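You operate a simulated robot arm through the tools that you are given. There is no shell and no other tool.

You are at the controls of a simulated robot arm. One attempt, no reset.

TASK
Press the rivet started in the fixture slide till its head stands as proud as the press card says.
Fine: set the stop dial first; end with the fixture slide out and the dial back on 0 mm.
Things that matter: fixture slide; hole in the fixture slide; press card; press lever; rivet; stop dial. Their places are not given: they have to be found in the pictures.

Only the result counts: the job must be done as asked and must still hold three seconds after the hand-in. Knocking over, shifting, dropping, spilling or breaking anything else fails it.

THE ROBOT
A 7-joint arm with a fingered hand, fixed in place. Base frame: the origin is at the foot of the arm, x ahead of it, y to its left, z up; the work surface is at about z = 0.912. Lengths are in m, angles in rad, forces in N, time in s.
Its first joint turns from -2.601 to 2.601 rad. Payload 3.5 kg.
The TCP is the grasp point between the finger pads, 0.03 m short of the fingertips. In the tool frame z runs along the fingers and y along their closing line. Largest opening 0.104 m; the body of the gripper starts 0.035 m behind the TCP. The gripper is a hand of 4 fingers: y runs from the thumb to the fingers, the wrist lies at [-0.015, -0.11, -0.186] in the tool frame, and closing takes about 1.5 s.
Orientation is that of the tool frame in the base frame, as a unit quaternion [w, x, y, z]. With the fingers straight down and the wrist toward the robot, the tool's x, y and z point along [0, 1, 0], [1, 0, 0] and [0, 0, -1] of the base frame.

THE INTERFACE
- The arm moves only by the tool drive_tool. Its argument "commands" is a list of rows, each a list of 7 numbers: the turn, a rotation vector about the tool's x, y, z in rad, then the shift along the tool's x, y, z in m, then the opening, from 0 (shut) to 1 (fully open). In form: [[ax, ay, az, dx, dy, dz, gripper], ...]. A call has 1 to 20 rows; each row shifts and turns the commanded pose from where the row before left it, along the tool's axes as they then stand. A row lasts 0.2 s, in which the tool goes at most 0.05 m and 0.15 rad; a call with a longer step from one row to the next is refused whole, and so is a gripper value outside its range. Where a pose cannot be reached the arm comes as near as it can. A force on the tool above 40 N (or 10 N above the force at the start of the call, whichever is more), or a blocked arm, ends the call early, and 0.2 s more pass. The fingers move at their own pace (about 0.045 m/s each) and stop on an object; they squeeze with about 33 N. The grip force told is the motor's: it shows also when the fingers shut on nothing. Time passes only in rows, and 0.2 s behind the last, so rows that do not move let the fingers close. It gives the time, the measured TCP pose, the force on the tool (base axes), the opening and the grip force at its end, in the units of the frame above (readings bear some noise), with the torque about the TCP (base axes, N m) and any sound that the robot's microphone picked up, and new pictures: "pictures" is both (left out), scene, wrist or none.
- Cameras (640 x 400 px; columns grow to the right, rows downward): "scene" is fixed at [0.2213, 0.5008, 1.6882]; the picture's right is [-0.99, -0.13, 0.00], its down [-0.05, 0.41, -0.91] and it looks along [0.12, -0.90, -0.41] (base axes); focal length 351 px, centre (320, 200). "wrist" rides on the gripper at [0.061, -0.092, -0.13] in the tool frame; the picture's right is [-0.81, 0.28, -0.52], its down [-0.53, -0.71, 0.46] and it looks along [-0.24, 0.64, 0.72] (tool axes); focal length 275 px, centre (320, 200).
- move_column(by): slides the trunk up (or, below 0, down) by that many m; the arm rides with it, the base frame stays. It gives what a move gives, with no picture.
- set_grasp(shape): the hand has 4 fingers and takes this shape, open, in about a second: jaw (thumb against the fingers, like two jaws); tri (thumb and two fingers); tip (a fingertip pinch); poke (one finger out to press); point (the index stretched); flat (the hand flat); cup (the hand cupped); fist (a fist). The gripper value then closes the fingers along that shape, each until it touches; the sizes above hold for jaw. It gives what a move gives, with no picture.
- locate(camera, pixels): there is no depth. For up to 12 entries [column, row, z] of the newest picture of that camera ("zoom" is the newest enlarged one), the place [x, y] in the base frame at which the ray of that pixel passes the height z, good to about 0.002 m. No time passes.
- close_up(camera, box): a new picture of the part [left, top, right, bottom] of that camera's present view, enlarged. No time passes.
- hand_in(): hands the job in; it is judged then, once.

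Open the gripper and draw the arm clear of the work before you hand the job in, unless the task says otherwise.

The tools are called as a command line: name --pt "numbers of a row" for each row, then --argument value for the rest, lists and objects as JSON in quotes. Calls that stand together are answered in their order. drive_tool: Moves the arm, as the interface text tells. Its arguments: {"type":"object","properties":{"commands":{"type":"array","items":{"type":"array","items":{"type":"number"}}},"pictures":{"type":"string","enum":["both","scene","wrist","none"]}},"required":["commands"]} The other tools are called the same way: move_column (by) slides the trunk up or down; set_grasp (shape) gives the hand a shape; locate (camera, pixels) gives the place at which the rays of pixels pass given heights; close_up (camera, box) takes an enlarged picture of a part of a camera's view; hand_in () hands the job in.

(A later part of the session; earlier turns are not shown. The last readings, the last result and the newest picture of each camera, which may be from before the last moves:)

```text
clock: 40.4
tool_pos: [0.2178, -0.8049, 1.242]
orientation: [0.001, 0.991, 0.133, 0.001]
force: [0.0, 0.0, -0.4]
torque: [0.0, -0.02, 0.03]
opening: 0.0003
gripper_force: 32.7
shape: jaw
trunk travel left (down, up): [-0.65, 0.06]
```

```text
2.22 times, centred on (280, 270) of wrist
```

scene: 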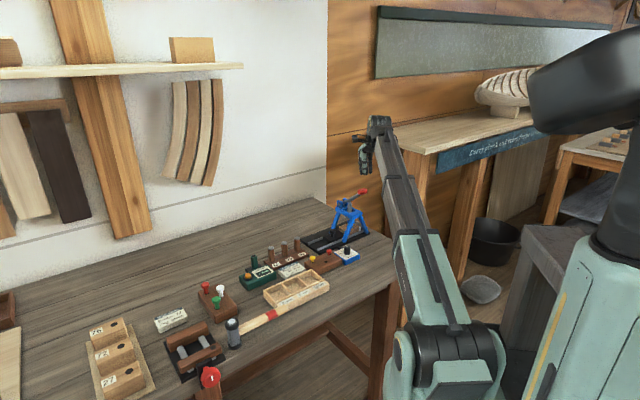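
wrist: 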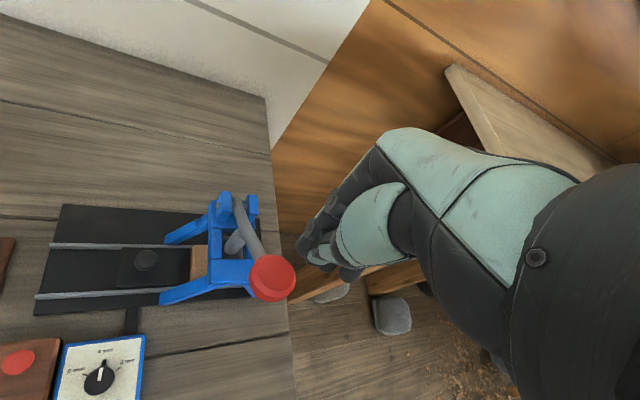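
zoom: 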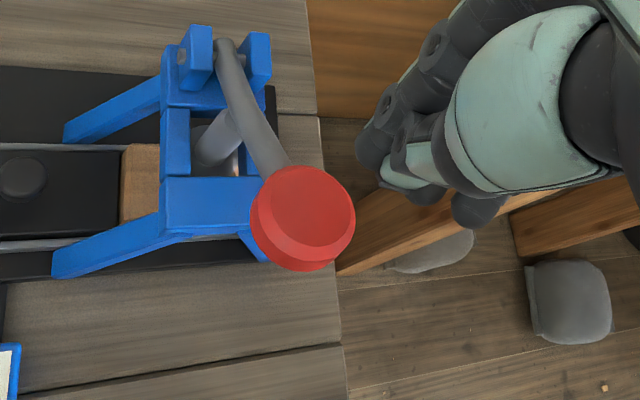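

The knob top is about 6 mm in +y of the tool axis and the fingertip cluster sits ~8 mm to −x, so I shift (+8,+6) mm and lower the tips to just above the red knob.

drive_tool --pt "0 0 0 0.008 0.006 0.02 0" --pt "0 0 0 0 0 0.03 0" --pt "0 0 0 0 0 0 0" --pictures "wrist"

close_up --camera "scene" --box '[325, 155, 385, 235]'

close_up --camera "wrist" --box '[200, 180, 400, 340]'

```text
clock: 41.2
tool_pos: [0.2287, -0.809, 1.1915]
orientation: [0.001, 0.991, 0.133, 0.001]
force: [0.3, -0.5, -0.9]
torque: [-0.02, 0.01, -0.02]
opening: 0.0
gripper_force: 33.0
shape: jaw
trunk travel left (down, up): [-0.65, 0.06]
```

wrist: 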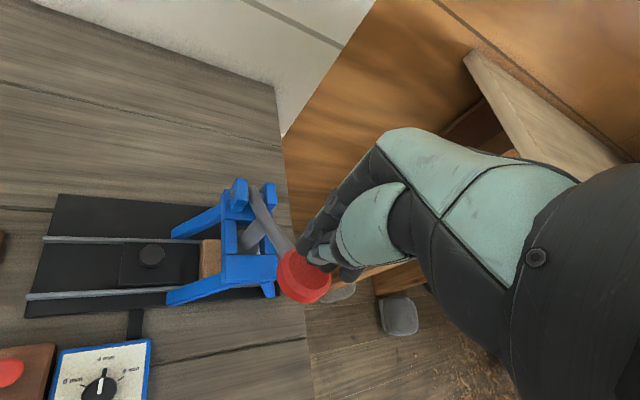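

```text
5.00 times, centred on (355, 195) of scene
```

zoom: 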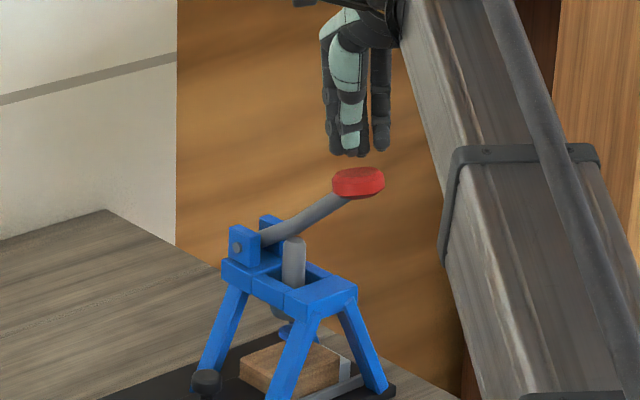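

```text
2.50 times, centred on (300, 260) of wrist
```

zoom: 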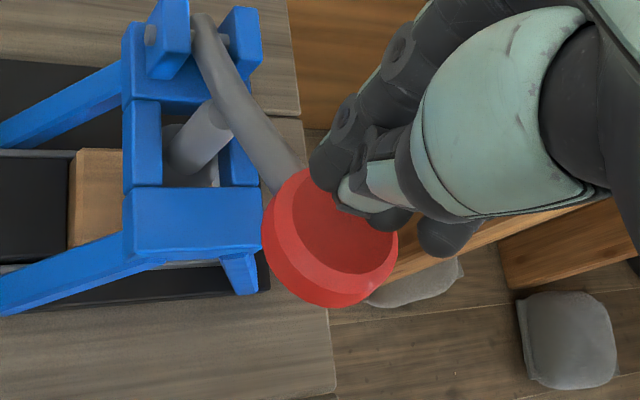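

The tips hover ~1 cm above the red knob. I correct a few mm and press down ~2.5 cm following the lever's arc, watching force.

drive_tool --pt "0 0 0 0.002 -0.005 0.005 0" --pt "0 0 0 0 0 0.005 0" --pt "0 0 0 0 0 0.004 0" --pt "0 0 0 -0.0016 -0.0029 0.005 0" --pt "0 0 0 -0.0016 -0.0029 0.005 0" --pt "0 0 0 -0.0014 -0.0025 0.005 0" --pt "0 0 0 0 0 0 0" --pictures "wrist"

close_up --camera "scene" --box '[325, 155, 385, 235]'

close_up --camera "wrist" --box '[200, 180, 400, 340]'

```text
clock: 42.8
tool_pos: [0.2209, -0.7965, 1.1635]
orientation: [0.001, 0.991, 0.132, 0.001]
force: [-0.7, 1.6, 2.4]
torque: [0.01, 0.06, -0.02]
opening: 0.0001
gripper_force: 32.9
shape: jaw
trunk travel left (down, up): [-0.65, 0.06]
```

wrist: 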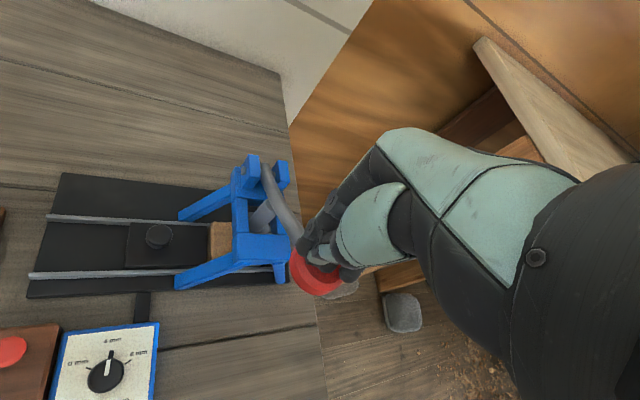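

```text
5.00 times, centred on (355, 195) of scene
```

zoom: 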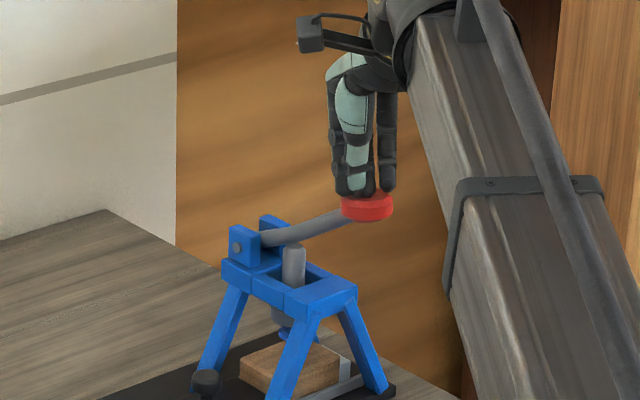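

```text
2.50 times, centred on (300, 260) of wrist
```

zoom: 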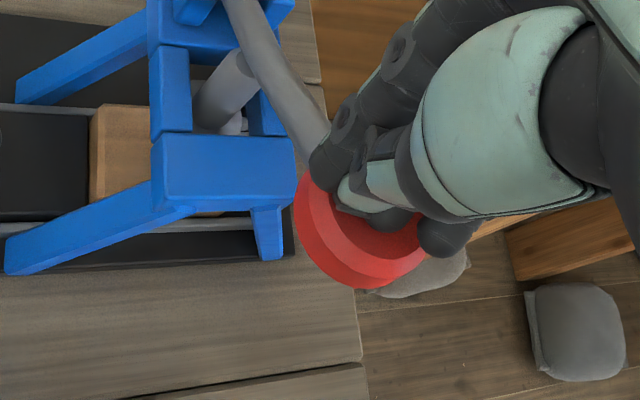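

The lever follows with only ~2.4 N so far. I continue 3 cm further down along the arc.

drive_tool --pt "0 0 0 -0.0014 -0.0024 0.005 0" --pt "0 0 0 -0.0014 -0.0024 0.005 0" --pt "0 0 0 -0.0012 -0.0021 0.005 0" --pt "0 0 0 -0.0012 -0.0021 0.005 0" --pt "0 0 0 -0.001 -0.0017 0.005 0" --pt "0 0 0 -0.001 -0.0017 0.005 0" --pt "0 0 0 0 0 0 0" --pictures "wrist"

close_up --camera "scene" --box '[325, 165, 385, 245]'

close_up --camera "wrist" --box '[200, 180, 400, 340]'

```text
clock: 44.4
tool_pos: [0.2116, -0.7872, 1.1303]
orientation: [0.0, 0.991, 0.132, 0.001]
force: [-0.2, 1.8, 2.7]
torque: [0.0, -0.03, 0.03]
opening: 0.0
gripper_force: 33.0
shape: jaw
trunk travel left (down, up): [-0.65, 0.06]
```

wrist: 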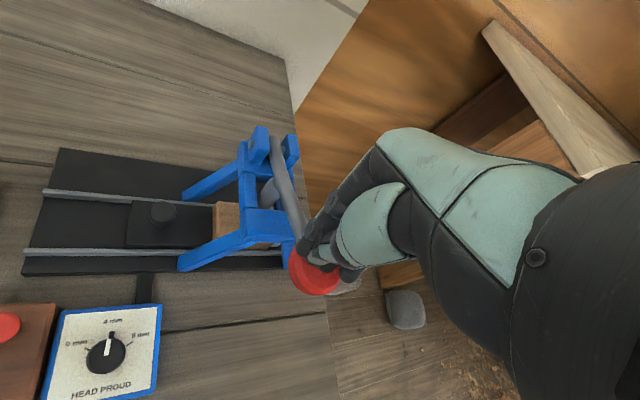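

```text
5.00 times, centred on (355, 205) of scene
```

zoom: 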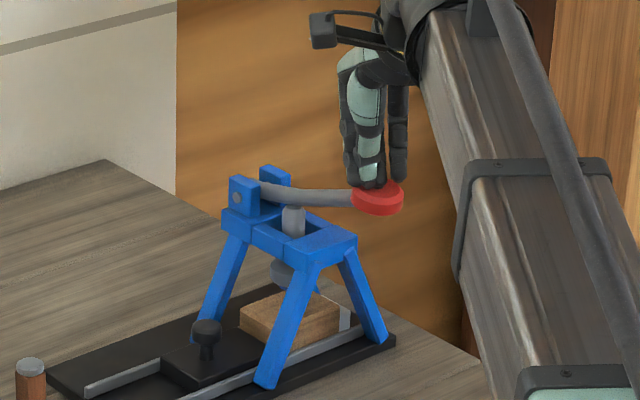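

```text
2.50 times, centred on (300, 260) of wrist
```

zoom: 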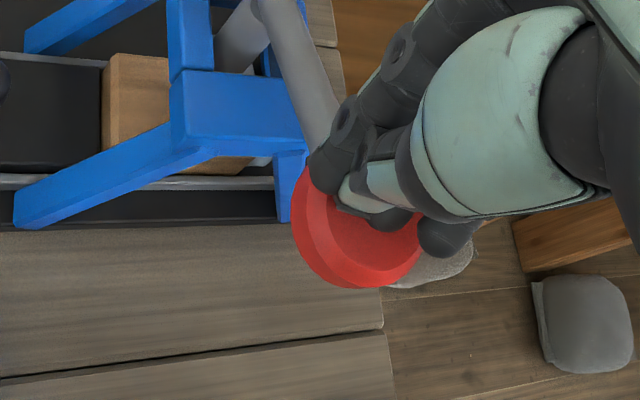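

The ram has come down and the lever is near horizontal with only ~3 N so far; I keep pressing 2 cm more along the arc.

drive_tool --pt "0 0 0 -0.0009 -0.0016 0.005 0" --pt "0 0 0 -0.0009 -0.0016 0.005 0" --pt "0 0 0 -0.0008 -0.0013 0.005 0" --pt "0 0 0 -0.0008 -0.0013 0.005 0" --pt "0 0 0 0 0 0 0" --pictures "wrist"

close_up --camera "scene" --box '[325, 165, 385, 245]'

close_up --camera "wrist" --box '[200, 160, 400, 320]'

```text
clock: 45.6
tool_pos: [0.2063, -0.7799, 1.1115]
orientation: [0.001, 0.991, 0.133, 0.001]
force: [-1.1, 0.2, 3.3]
torque: [0.03, 0.07, -0.02]
opening: 0.0001
gripper_force: 33.1
shape: jaw
trunk travel left (down, up): [-0.65, 0.06]
```

wrist: 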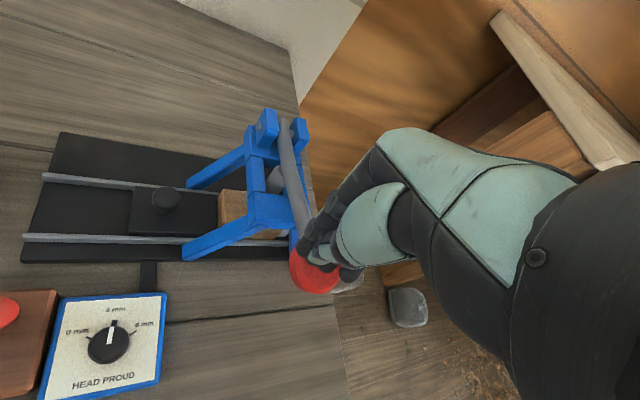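

```text
5.00 times, centred on (355, 205) of scene
```

zoom: 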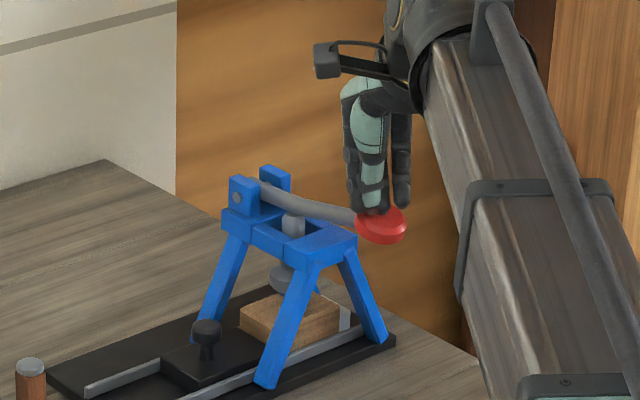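

```text
2.50 times, centred on (300, 240) of wrist
```

zoom: 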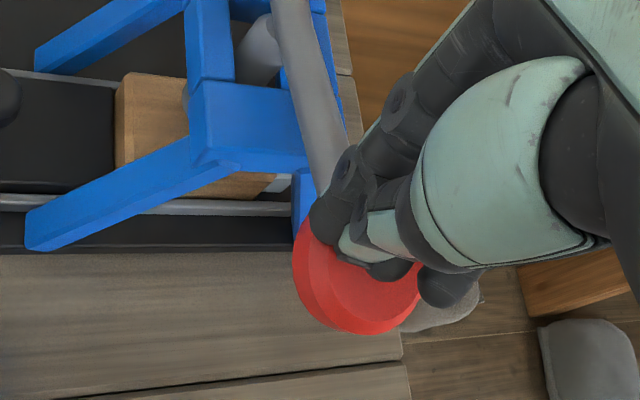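

Still light force (~3 N) and the ram nears the rivet head. I keep pressing in 4 mm steps.

drive_tool --pt "0 0 0 -0.0004 -0.0007 0.004 0" --pt "0 0 0 -0.0004 -0.0007 0.004 0" --pt "0 0 0 -0.0003 -0.0005 0.004 0" --pt "0 0 0 -0.0003 -0.0005 0.004 0" --pt "0 0 0 0 0 0 0" --pictures "wrist"

close_up --camera "scene" --box '[325, 175, 385, 250]'

close_up --camera "wrist" --box '[200, 140, 400, 300]'

```text
clock: 46.8
tool_pos: [0.2051, -0.779, 1.095]
orientation: [0.001, 0.991, 0.132, 0.001]
force: [-1.4, 3.3, 2.8]
torque: [0.07, 0.0, 0.03]
opening: 0.0
gripper_force: 33.0
shape: jaw
trunk travel left (down, up): [-0.65, 0.06]
```

wrist: 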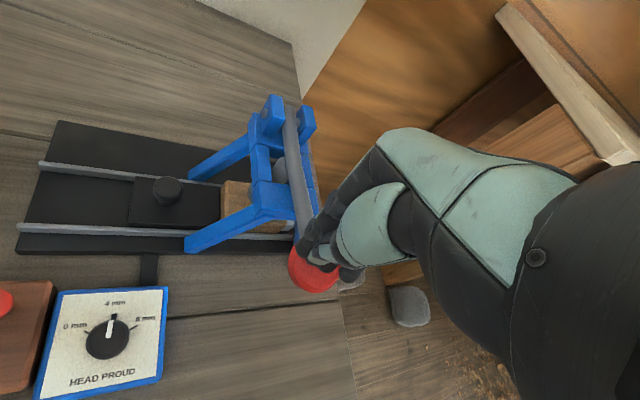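

```text
5.33 times, centred on (355, 212) of scene
```

zoom: 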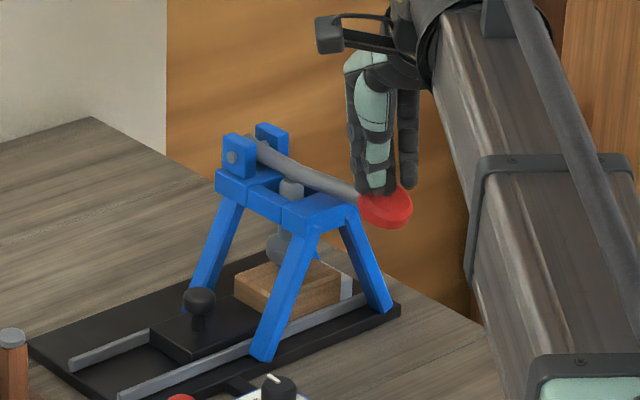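

```text
2.50 times, centred on (300, 220) of wrist
```

zoom: 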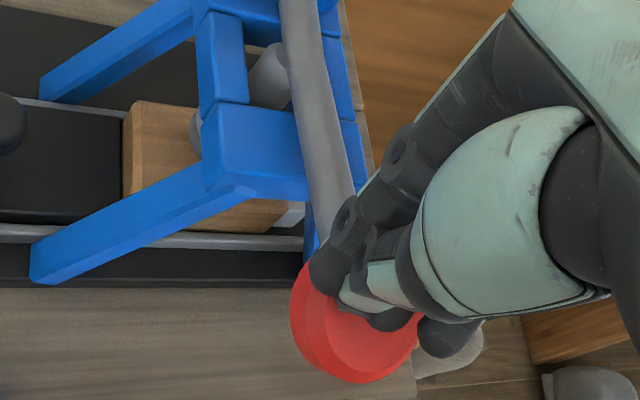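

Ram foot is close to the block now; force still small. I continue down in 3 mm steps, expecting rivet resistance and the stop.

drive_tool --pt "0 0 0 -0.0001 -0.0002 0.003 0" --pt "0 0 0 0 0 0.003 0" --pt "0 0 0 0 0 0.003 0" --pt "0 0 0 0 0 0.003 0" --pt "0 0 0 0 0 0 0" --pictures "wrist"

close_up --camera "scene" --box '[330, 195, 370, 245]'

close_up --camera "wrist" --box '[200, 140, 400, 300]'

```text
clock: 48.0
tool_pos: [0.2051, -0.779, 1.0841]
orientation: [0.002, 0.991, 0.132, 0.001]
force: [-4.5, 1.2, 10.8]
torque: [0.01, 0.03, 0.0]
opening: 0.0
gripper_force: 32.7
shape: jaw
trunk travel left (down, up): [-0.65, 0.06]
```

wrist: 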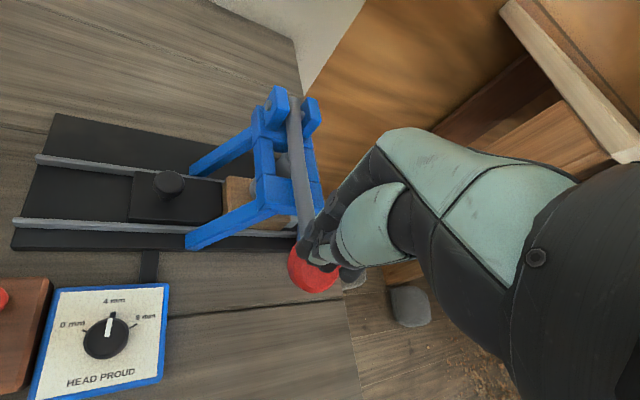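

```text
8.00 times, centred on (350, 220) of scene
```

zoom: 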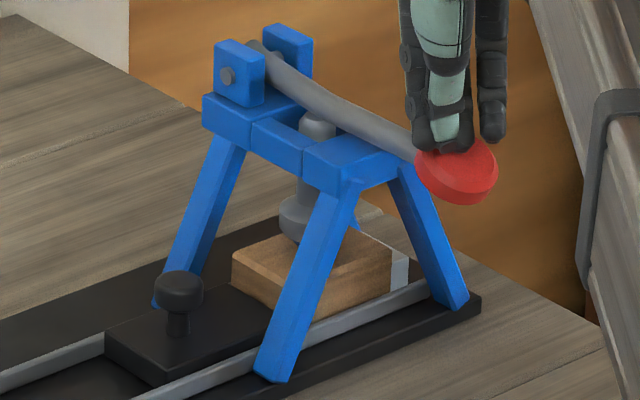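

```text
2.50 times, centred on (300, 220) of wrist
```

zoom: 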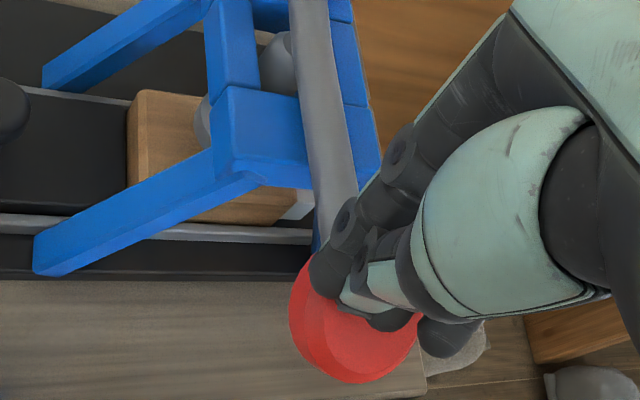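

Resistance has risen to ~11 N and the ram foot is within millimetres of the block. I press on in 2 mm steps until the hard stop shows as a sharp rise.

drive_tool --pt "0 0 0 0 0 0.002 0" --pt "0 0 0 0 0 0.002 0" --pt "0 0 0 0 0 0.002 0" --pt "0 0 0 0 0 0 0" --pictures "wrist"

close_up --camera "scene" --box '[330, 195, 370, 245]'

```text
clock: 48.8
tool_pos: [0.2058, -0.7798, 1.0835]
orientation: [0.007, 0.991, 0.132, 0.002]
force: [-1.7, 1.6, 20.1]
torque: [0.01, -0.05, 0.0]
opening: 0.0
gripper_force: 32.8
shape: jaw
trunk travel left (down, up): [-0.65, 0.06]
stopped in row 3: the force on the tool passed its limit at 42 N (the readings are from after the stop); the commanded pose is now the measured one
```

wrist: 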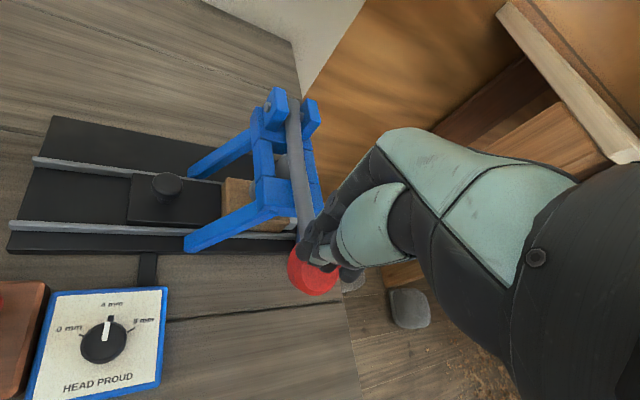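

```text
8.00 times, centred on (350, 220) of scene
```

zoom: 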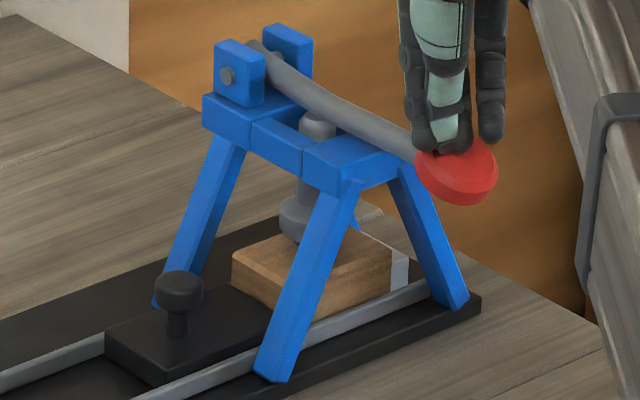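

The force passed 42 N with no further motion (z stays 1.083): likely the hard stop. I zoom closely on the ram foot and block to check the gap.

close_up --camera "scene" --box '[336, 212, 362, 236]'

close_up --camera "wrist" --box '[210, 140, 310, 250]'

```text
16.00 times, centred on (349, 224) of scene
```

zoom: 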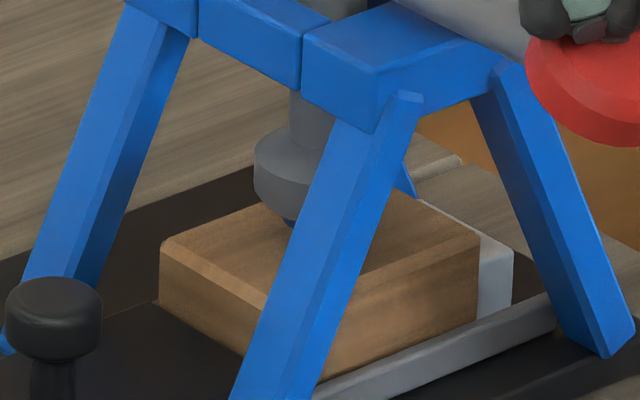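

```text
3.64 times, centred on (260, 195) of wrist
```

zoom: 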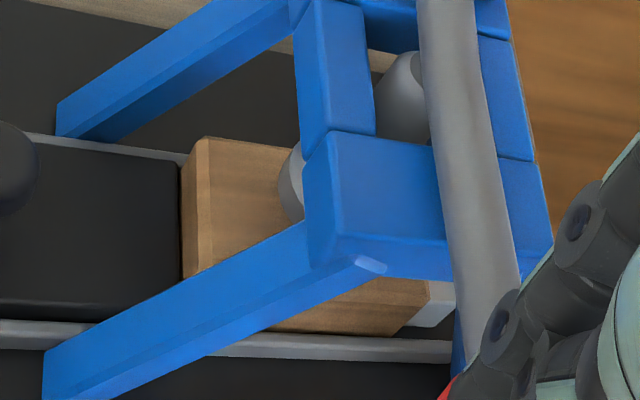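

A sliver of blue rivet shows between ram foot and block. To be sure this is the stop rather than rivet resistance, I press again to ~35 N, then a bit beyond.

drive_tool --pt "0 0 0 0 0 0.001 0" --pt "0 0 0 0 0 0.0007 0" --pt "0 0 0 0 0 0 0" --pictures "none"

drive_tool --pt "0 0 0 0 0 0.0007 0" --pt "0 0 0 0 0 0 0" --pictures "none"

close_up --camera "scene" --box '[336, 212, 362, 236]'

```text
clock: 49.5
tool_pos: [0.2058, -0.7813, 1.0828]
orientation: [0.01, 0.991, 0.131, 0.003]
force: [-2.1, 4.0, 19.8]
torque: [0.1, -0.08, 0.06]
opening: 0.0
gripper_force: 32.9
shape: jaw
trunk travel left (down, up): [-0.65, 0.06]
stopped in row 3: the force on the tool passed its limit at 41 N (the readings are from after the stop); the commanded pose is now the measured one
```

```text
clock: 50.1
tool_pos: [0.2051, -0.7807, 1.084]
orientation: [0.01, 0.991, 0.131, 0.002]
force: [-3.0, 0.3, 30.2]
torque: [0.04, -0.11, 0.0]
opening: 0.0
gripper_force: 32.7
shape: jaw
trunk travel left (down, up): [-0.65, 0.06]
```

```text
16.00 times, centred on (349, 224) of scene
```

zoom: 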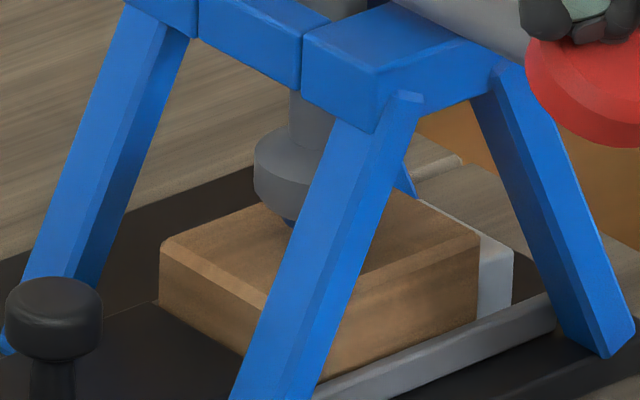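

The ram foot has not moved under up to ~41 N, so the stop is reached. I now raise the hand to see whether the lever springs back.

drive_tool --pt "0 0 0 0 0 -0.01 0" --pt "0 0 0 0 0 -0.02 0" --pt "0 0 0 0 0 -0.02 0" --pt "0 0 0 0 0 -0.02 0" --pt "0 0 0 0 0 0 0" --pictures "wrist"

close_up --camera "scene" --box '[325, 165, 385, 245]'

close_up --camera "scene" --box '[336, 212, 362, 236]'

```text
clock: 51.3
tool_pos: [0.2059, -0.7807, 1.1512]
orientation: [0.007, 0.991, 0.131, 0.002]
force: [0.4, 0.1, 1.0]
torque: [-0.03, -0.01, 0.03]
opening: 0.0
gripper_force: 32.9
shape: jaw
trunk travel left (down, up): [-0.65, 0.06]
```

wrist: 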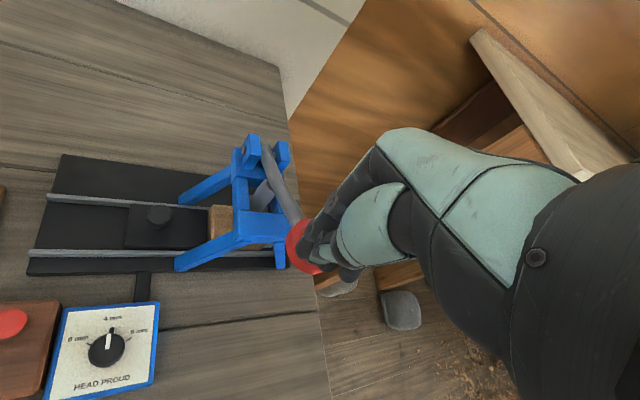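

```text
5.00 times, centred on (355, 205) of scene
```

zoom: 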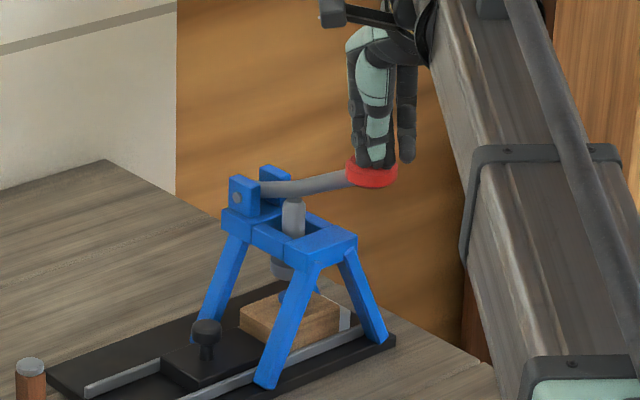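

```text
16.00 times, centred on (349, 224) of scene
```

zoom: 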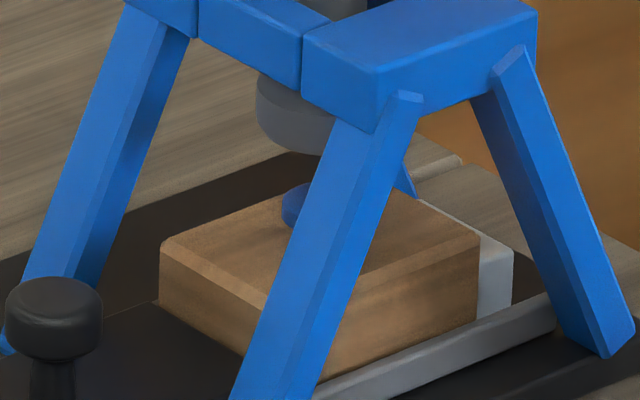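

The lever springs back with the hand and the rivet stays pressed with its head low over the block. I raise the hand clear so that the lever returns fully.

drive_tool --pt "0 0 0 0 0 -0.02 0" --pt "0 0 0 0 0 -0.02 0" --pt "0 0 0 0 0 -0.02 0" --pt "0 0 0 0 0 -0.03 0" --pt "0 0 0 0 0 0 0" --pictures "both"

close_up --camera "scene" --box '[325, 165, 385, 245]'

close_up --camera "scene" --box '[336, 212, 362, 236]'

```text
clock: 52.5
tool_pos: [0.2047, -0.781, 1.2408]
orientation: [0.007, 0.991, 0.132, 0.002]
force: [0.8, -0.1, 0.4]
torque: [0.0, 0.0, 0.0]
opening: 0.0002
gripper_force: 32.6
shape: jaw
trunk travel left (down, up): [-0.65, 0.06]
```

scene: 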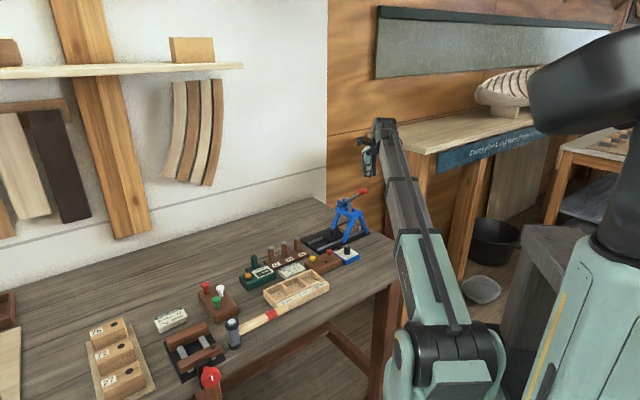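
wrist: 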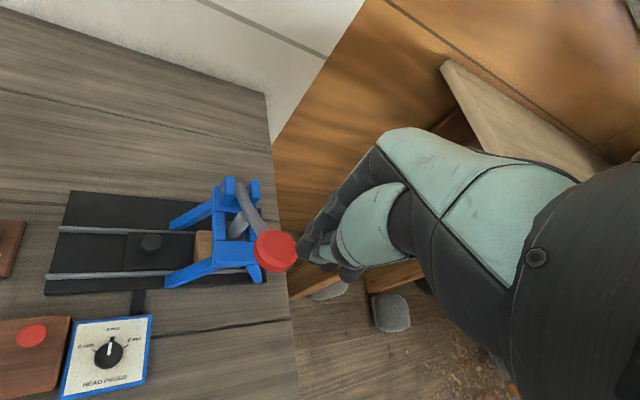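

```text
5.00 times, centred on (355, 205) of scene
```

zoom: 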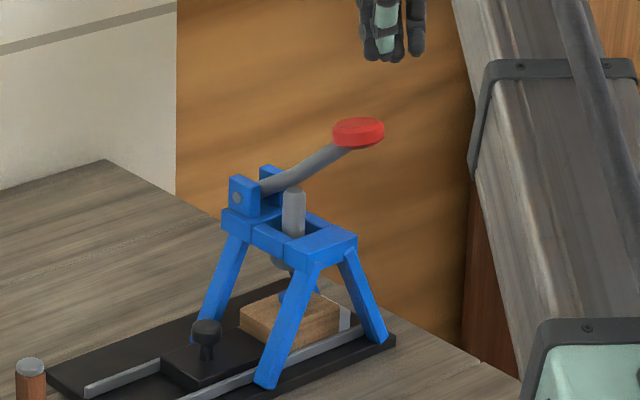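

```text
16.00 times, centred on (349, 224) of scene
```

zoom: 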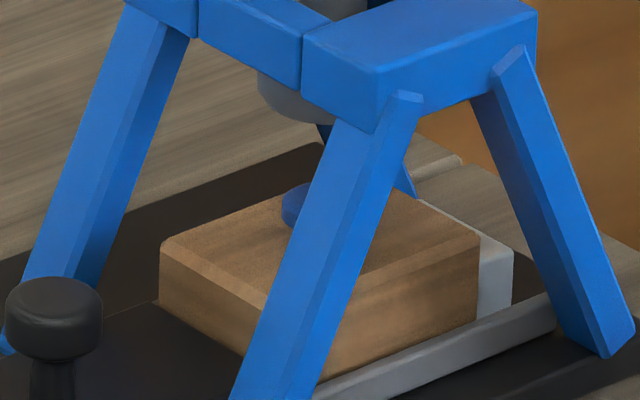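

Lever is fully up and the rivet is down. Now back to the slide knob: I return over the work, turn to φ≈−135° and then take the "tip" shape for pulling.

drive_tool --pt "0 0 0 0.0401 -0.0027 0 0" --pt "0 0 0 0.0401 -0.0027 0 0" --pt "0 0 0 0.0401 -0.0027 0 0" --pt "0 0 0 0.0401 -0.0028 0 0.1" --pt "0 0 0 0.0401 -0.0028 0 0.3" --pt "0 0 0 0.0401 -0.0028 0 0.4" --pt "0 0 0.15 0 0 0 0.4" --pt "0 0 0.15 0 0 0 0.4" --pt "0 0 0.15 0 0 0 0.4" --pt "0 0 0.15 0 0 0 0.4" --pt "0 0 0.15 0 0 0 0.4" --pt "0 0 0.15 0 0 0 0.4" --pt "0 0 0.147 0 0 0 0.4" --pt "0 0 0 0 0 0 0.4" --pictures "none"

set_grasp --shape "tip"

drive_tool --pt "0 0 0 0 0 0 0.6" --pt "-0.085 0 0 0 0 0 0.42" --pt "-0.085 0 0 0 0 0 0.42" --pt "-0.085 0 0 0 0 0 0.42" --pt "0 0 0 0 0 0 0.42" --pt "0 0 0 0 0 0 0.42" --pictures "both"

```text
clock: 55.5
tool_pos: [0.4332, -0.7014, 1.2412]
orientation: [0.005, 0.924, -0.383, 0.005]
force: [-0.2, 0.5, 0.0]
torque: [-0.02, -0.02, 0.0]
opening: 0.0413
gripper_force: 0.1
shape: jaw
trunk travel left (down, up): [-0.65, 0.06]
```

```text
clock: 56.4
tool_pos: [0.4328, -0.7019, 1.2413]
orientation: [0.005, 0.924, -0.381, 0.005]
force: [0.5, 0.9, 0.0]
torque: [-0.03, 0.0, 0.03]
opening: 0.1036
gripper_force: 0.0
shape: tip
trunk travel left (down, up): [-0.65, 0.06]
```

```text
clock: 57.8
tool_pos: [0.4332, -0.7001, 1.24]
orientation: [0.122, 0.916, -0.379, -0.043]
force: [-0.3, 0.6, 0.8]
torque: [0.01, 0.0, -0.02]
opening: 0.0445
gripper_force: 0.2
shape: tip
trunk travel left (down, up): [-0.65, 0.06]
```

scene: 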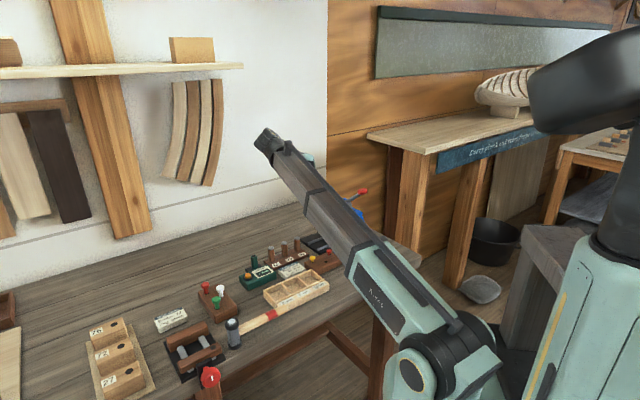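
wrist: 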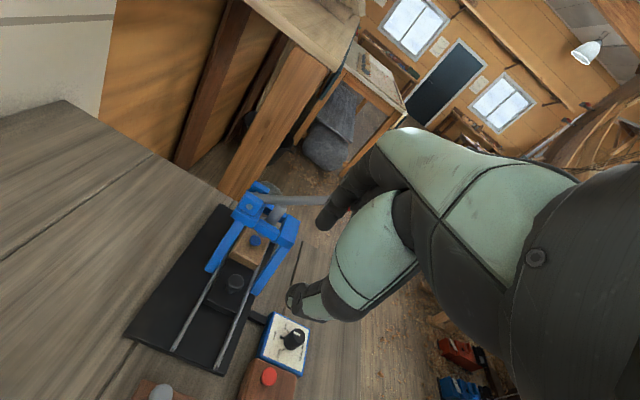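

I retrace the earlier exit path in reverse: down to z≈1.126, then in toward the knob to about 4 cm above the gripping pose, and look.

drive_tool --pt "0 0 0 0 -0.01 0.0368 0.42" --pt "0 0 0 0 -0.01 0.0368 0.42" --pt "0 0 0 0 -0.01 0.0368 0.42" --pt "0 0 0 0 0.02 0.03 0.42" --pt "0 0 0 0 0.03 0.03 0.42" --pt "0 0 0 0 0.03 0.03 0.42" --pt "0 0 0 0 0.02 0.03 0.42" --pt "0 0 0 0 0 0.03 0.42" --pt "0 0 0 0 0 0 0.42" --pictures "wrist"

close_up --camera "wrist" --box '[220, 100, 400, 320]'

```text
clock: 59.8
tool_pos: [0.3399, -0.7977, 1.0064]
orientation: [0.123, 0.917, -0.378, -0.042]
force: [-0.3, -0.7, 0.0]
torque: [0.01, 0.01, 0.03]
opening: 0.044
gripper_force: 0.1
shape: tip
trunk travel left (down, up): [-0.65, 0.06]
```

wrist: 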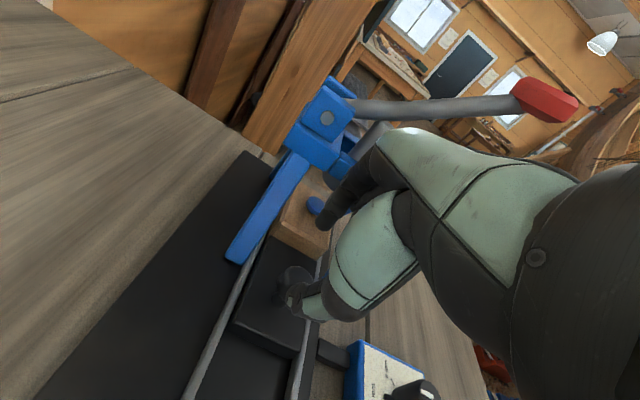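

```text
1.82 times, centred on (310, 210) of wrist
```

zoom: 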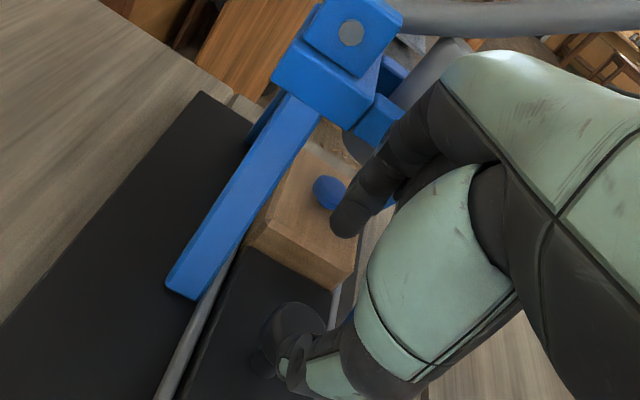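

I descend the last 38 mm vertically with a 3 mm lateral correction to the same pose used for pushing.

drive_tool --pt "0 0 0 -0.003 -0.0027 0.0124 0.42" --pt "0 0 0 0 -0.0027 0.0124 0.42" --pt "0 0 0 0 -0.0027 0.0124 0.42" --pt "0 0 0 0 0 0 0.42" --pictures "wrist"

close_up --camera "wrist" --box '[250, 130, 410, 320]'

```text
clock: 60.8
tool_pos: [0.3374, -0.7987, 0.9677]
orientation: [0.122, 0.917, -0.378, -0.043]
force: [0.4, 0.1, 0.8]
torque: [0.01, -0.02, 0.01]
opening: 0.0441
gripper_force: 0.1
shape: tip
trunk travel left (down, up): [-0.65, 0.06]
```

wrist: 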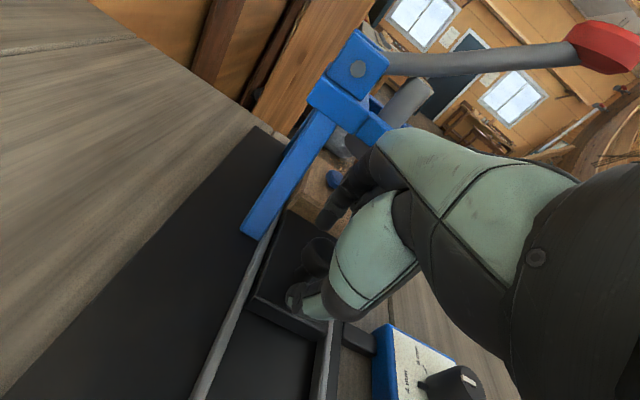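

```text
2.11 times, centred on (330, 225) of wrist
```

zoom: 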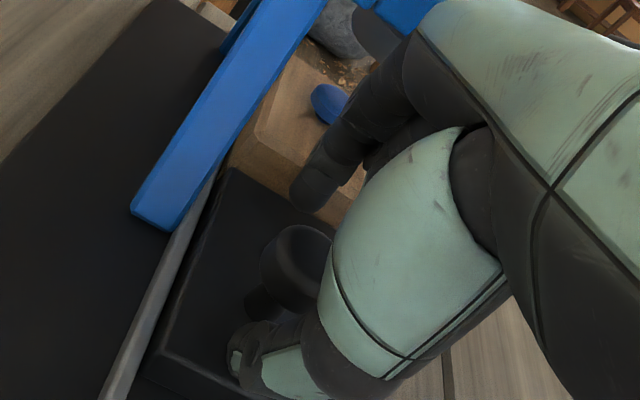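

Same pose as at release; I close on the knob and pull the slide out 6 cm along −a.

drive_tool --pt "0 0 0 0 0 0 0.25" --pt "0 0 0 0 0 0 0.1" --pt "0 0 0 0 0 0 0" --pt "0 0 0 0 0 0 0" --pt "0 0 0 0 0 0 0" --pt "0 0 0 0 0 0 0" --pt "0 0 0 0 -0.0048 -0.0013 0" --pt "0 0 0 0 -0.0097 -0.0026 0" --pt "0 0 0 0 -0.0097 -0.0026 0" --pt "0 0 0 0 -0.0097 -0.0026 0" --pt "0 0 0 0 -0.0097 -0.0026 0" --pt "0 0 0 0 -0.0097 -0.0026 0" --pt "0 0 0 0 -0.0048 -0.0013 0" --pt "0 0 0 0 0 0 0" --pictures "wrist"

close_up --camera "wrist" --box '[220, 60, 420, 330]'

```text
clock: 63.8
tool_pos: [0.3797, -0.7562, 0.966]
orientation: [0.121, 0.916, -0.379, -0.044]
force: [-0.9, 0.2, -23.7]
torque: [-0.04, 0.03, -0.01]
opening: 0.0169
gripper_force: 33.0
shape: tip
trunk travel left (down, up): [-0.65, 0.06]
```

wrist: 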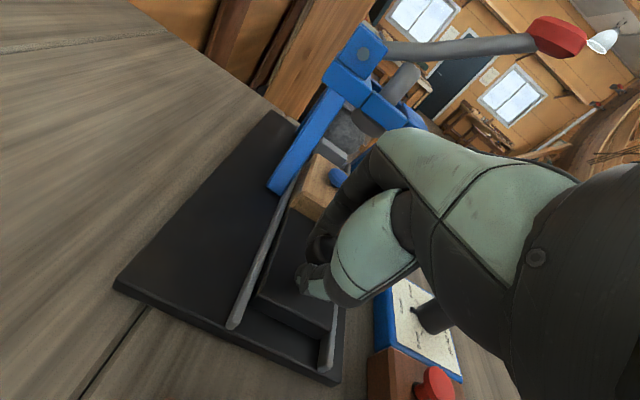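

```text
1.48 times, centred on (320, 195) of wrist
```

zoom: 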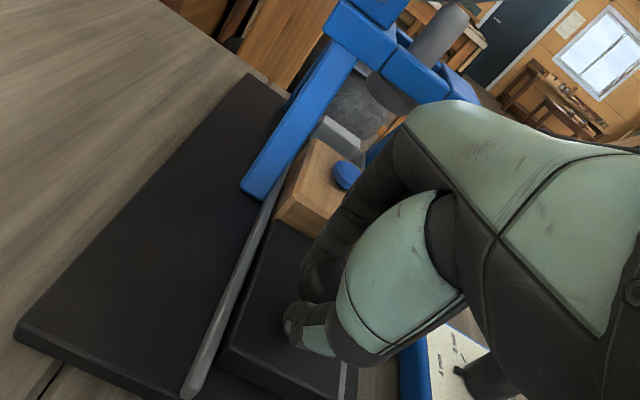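

The slide follows (about 6 cm out). I loosen, take the tilt out again to stay clear of punch "92", re-grip and check.

drive_tool --pt "0 0 0 0 0 0 0.2" --pt "0 0 0 0 0 0 0.38" --pt "0 0 0 0 0 0 0.38" --pt "0 0 0 0 0 0 0.38" --pt "0.088 0 0 0 0.0011 0 0.38" --pt "0.088 0 0 0 0.0011 0 0.38" --pt "0.088 0 0 0 0.0011 0 0.38" --pt "0 0 0 0 0 0 0.38" --pictures "wrist"

close_up --camera "wrist" --box '[220, 130, 420, 350]'

```text
clock: 65.6
tool_pos: [0.3763, -0.7582, 0.9688]
orientation: [0.001, 0.924, -0.382, 0.007]
force: [-0.5, 0.5, -0.1]
torque: [0.01, -0.04, -0.01]
opening: 0.0392
gripper_force: 0.0
shape: tip
trunk travel left (down, up): [-0.65, 0.06]
```

wrist: 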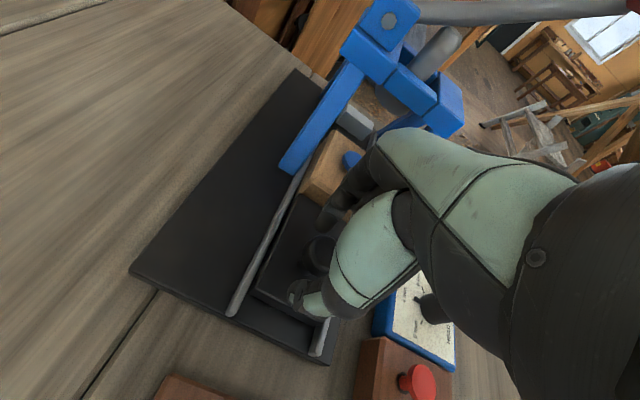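

```text
1.82 times, centred on (320, 240) of wrist
```

zoom: 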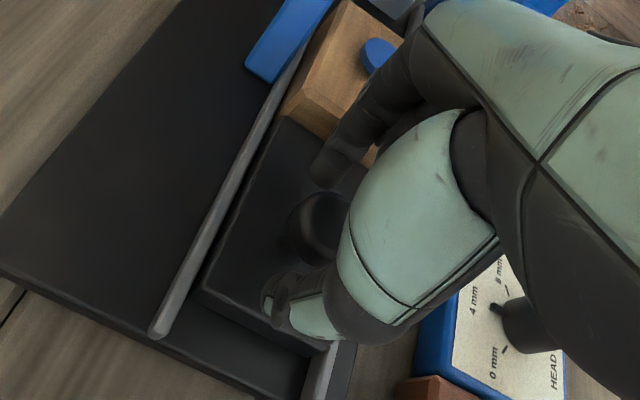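

Vertical again with the knob centred. I close and pull out a further 4 cm to the original position.

drive_tool --pt "0 0 0 0 0 0 0.25" --pt "0 0 0 0 0 0 0.1" --pt "0 0 0 0 0 0 0" --pt "0 0 0 0 0 0 0" --pt "0 0 0 0 0 0 0" --pt "0 0 0 0 0 0 0" --pt "0 0 0 0 -0.005 0 0" --pt "0 0 0 0 -0.01 0 0" --pt "0 0 0 0 -0.01 0 0" --pt "0 0 0 0 -0.01 0 0" --pt "0 0 0 0 -0.004 0 0" --pt "0 0 0 0 0 0 0" --pictures "wrist"

close_up --camera "wrist" --box '[200, 120, 420, 380]'

close_up --camera "scene" --box '[280, 190, 360, 265]'

```text
clock: 68.2
tool_pos: [0.4072, -0.7306, 0.9677]
orientation: [0.0, 0.925, -0.381, 0.005]
force: [-3.0, 1.8, -28.0]
torque: [0.05, -0.02, -0.04]
opening: 0.0189
gripper_force: 32.8
shape: tip
trunk travel left (down, up): [-0.65, 0.06]
```

wrist: 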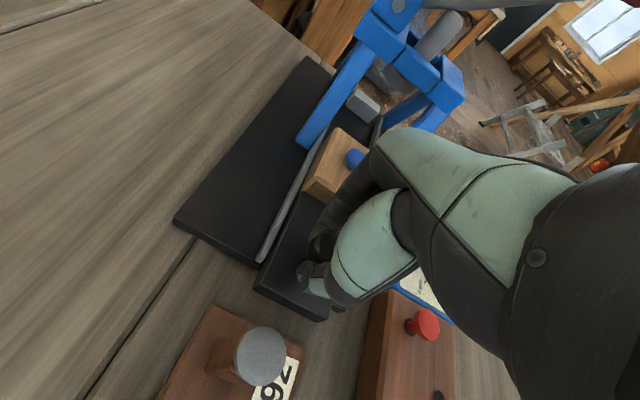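

```text
1.54 times, centred on (310, 250) of wrist
```

zoom: 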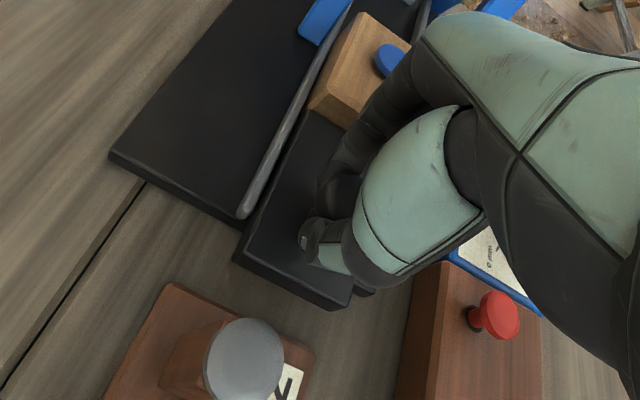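

```text
5.33 times, centred on (320, 228) of scene
```

zoom: 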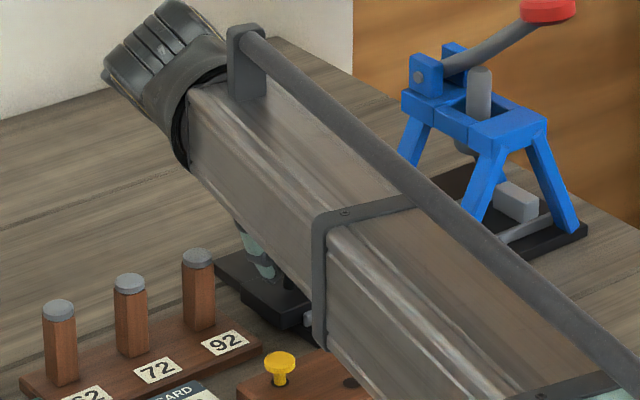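

The slide is within ~3 mm of its starting position. I pull 3 mm more and check the force for an end stop.

drive_tool --pt "0 0 0 0 -0.0015 0 0" --pt "0 0 0 0 -0.0015 0 0" --pt "0 0 0 0 0 0 0" --pictures "wrist"

close_up --camera "wrist" --box '[230, 180, 390, 320]'

```text
clock: 69.0
tool_pos: [0.4077, -0.7292, 0.9665]
orientation: [-0.001, 0.925, -0.381, 0.006]
force: [-2.0, 0.1, -27.2]
torque: [0.1, -0.04, -0.05]
opening: 0.0188
gripper_force: 32.9
shape: tip
trunk travel left (down, up): [-0.65, 0.06]
```

wrist: 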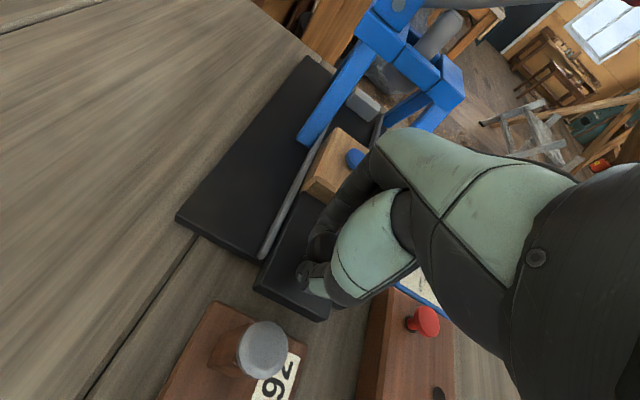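

```text
2.86 times, centred on (310, 250) of wrist
```

zoom: 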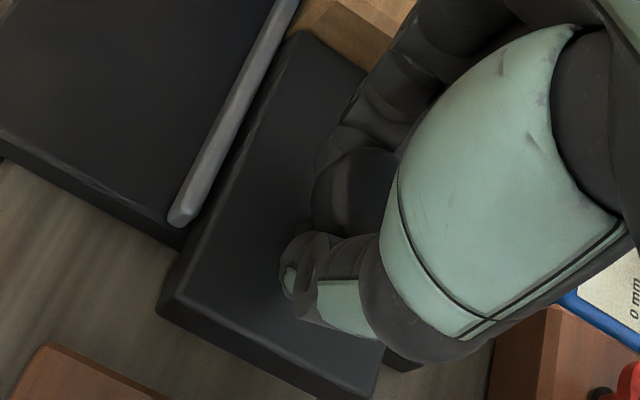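

Compared with the starting picture (rail end vs plate corner), the slide is still ~3 mm short of its original place. I pull 3.5 mm more.

drive_tool --pt "0 0 0 0 -0.0018 0 0" --pt "0 0 0 0 -0.0018 0 0" --pt "0 0 0 0 0 0 0" --pt "0 0 0 0 0 0 0" --pictures "wrist"

close_up --camera "wrist" --box '[230, 180, 390, 320]'

```text
clock: 70.0
tool_pos: [0.4098, -0.7264, 0.9675]
orientation: [0.0, 0.924, -0.381, 0.006]
force: [0.7, -3.0, -22.7]
torque: [-0.01, -0.06, -0.03]
opening: 0.019
gripper_force: 33.1
shape: tip
trunk travel left (down, up): [-0.65, 0.06]
```

wrist: 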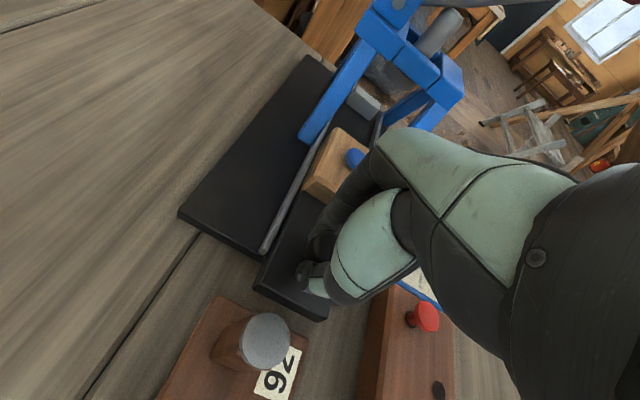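

```text
2.86 times, centred on (310, 250) of wrist
```

zoom: 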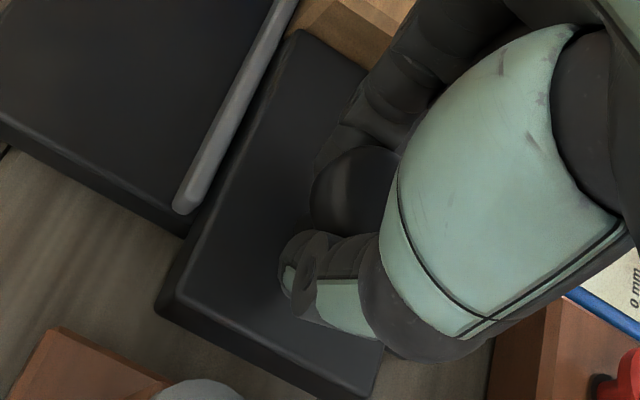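

The plate corner/rail geometry now matches the initial picture. One more 2 mm nudge will tell if it sits on its outer stop.

drive_tool --pt "0 0 0 0 -0.001 0 0" --pt "0 0 0 0 -0.001 0 0" --pt "0 0 0 0 0 0 0" --pt "0 0 0 0 0 0 0" --pictures "none"

close_up --camera "wrist" --box '[230, 180, 390, 320]'

```text
clock: 71.0
tool_pos: [0.4124, -0.7266, 0.9667]
orientation: [0.0, 0.924, -0.381, 0.006]
force: [-2.1, -5.4, -25.1]
torque: [-0.01, 0.0, 0.01]
opening: 0.0186
gripper_force: 32.6
shape: tip
trunk travel left (down, up): [-0.65, 0.06]
```

```text
2.86 times, centred on (310, 250) of wrist
```

zoom: 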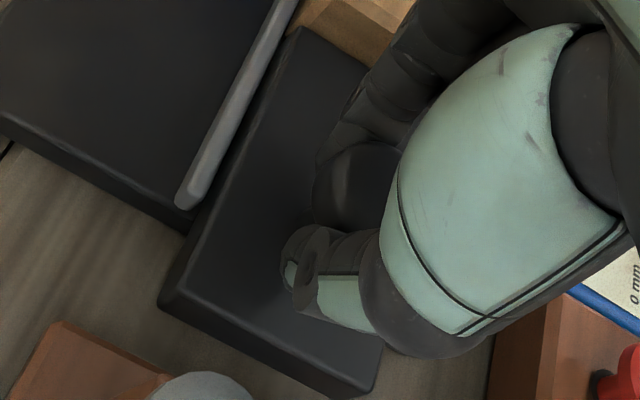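

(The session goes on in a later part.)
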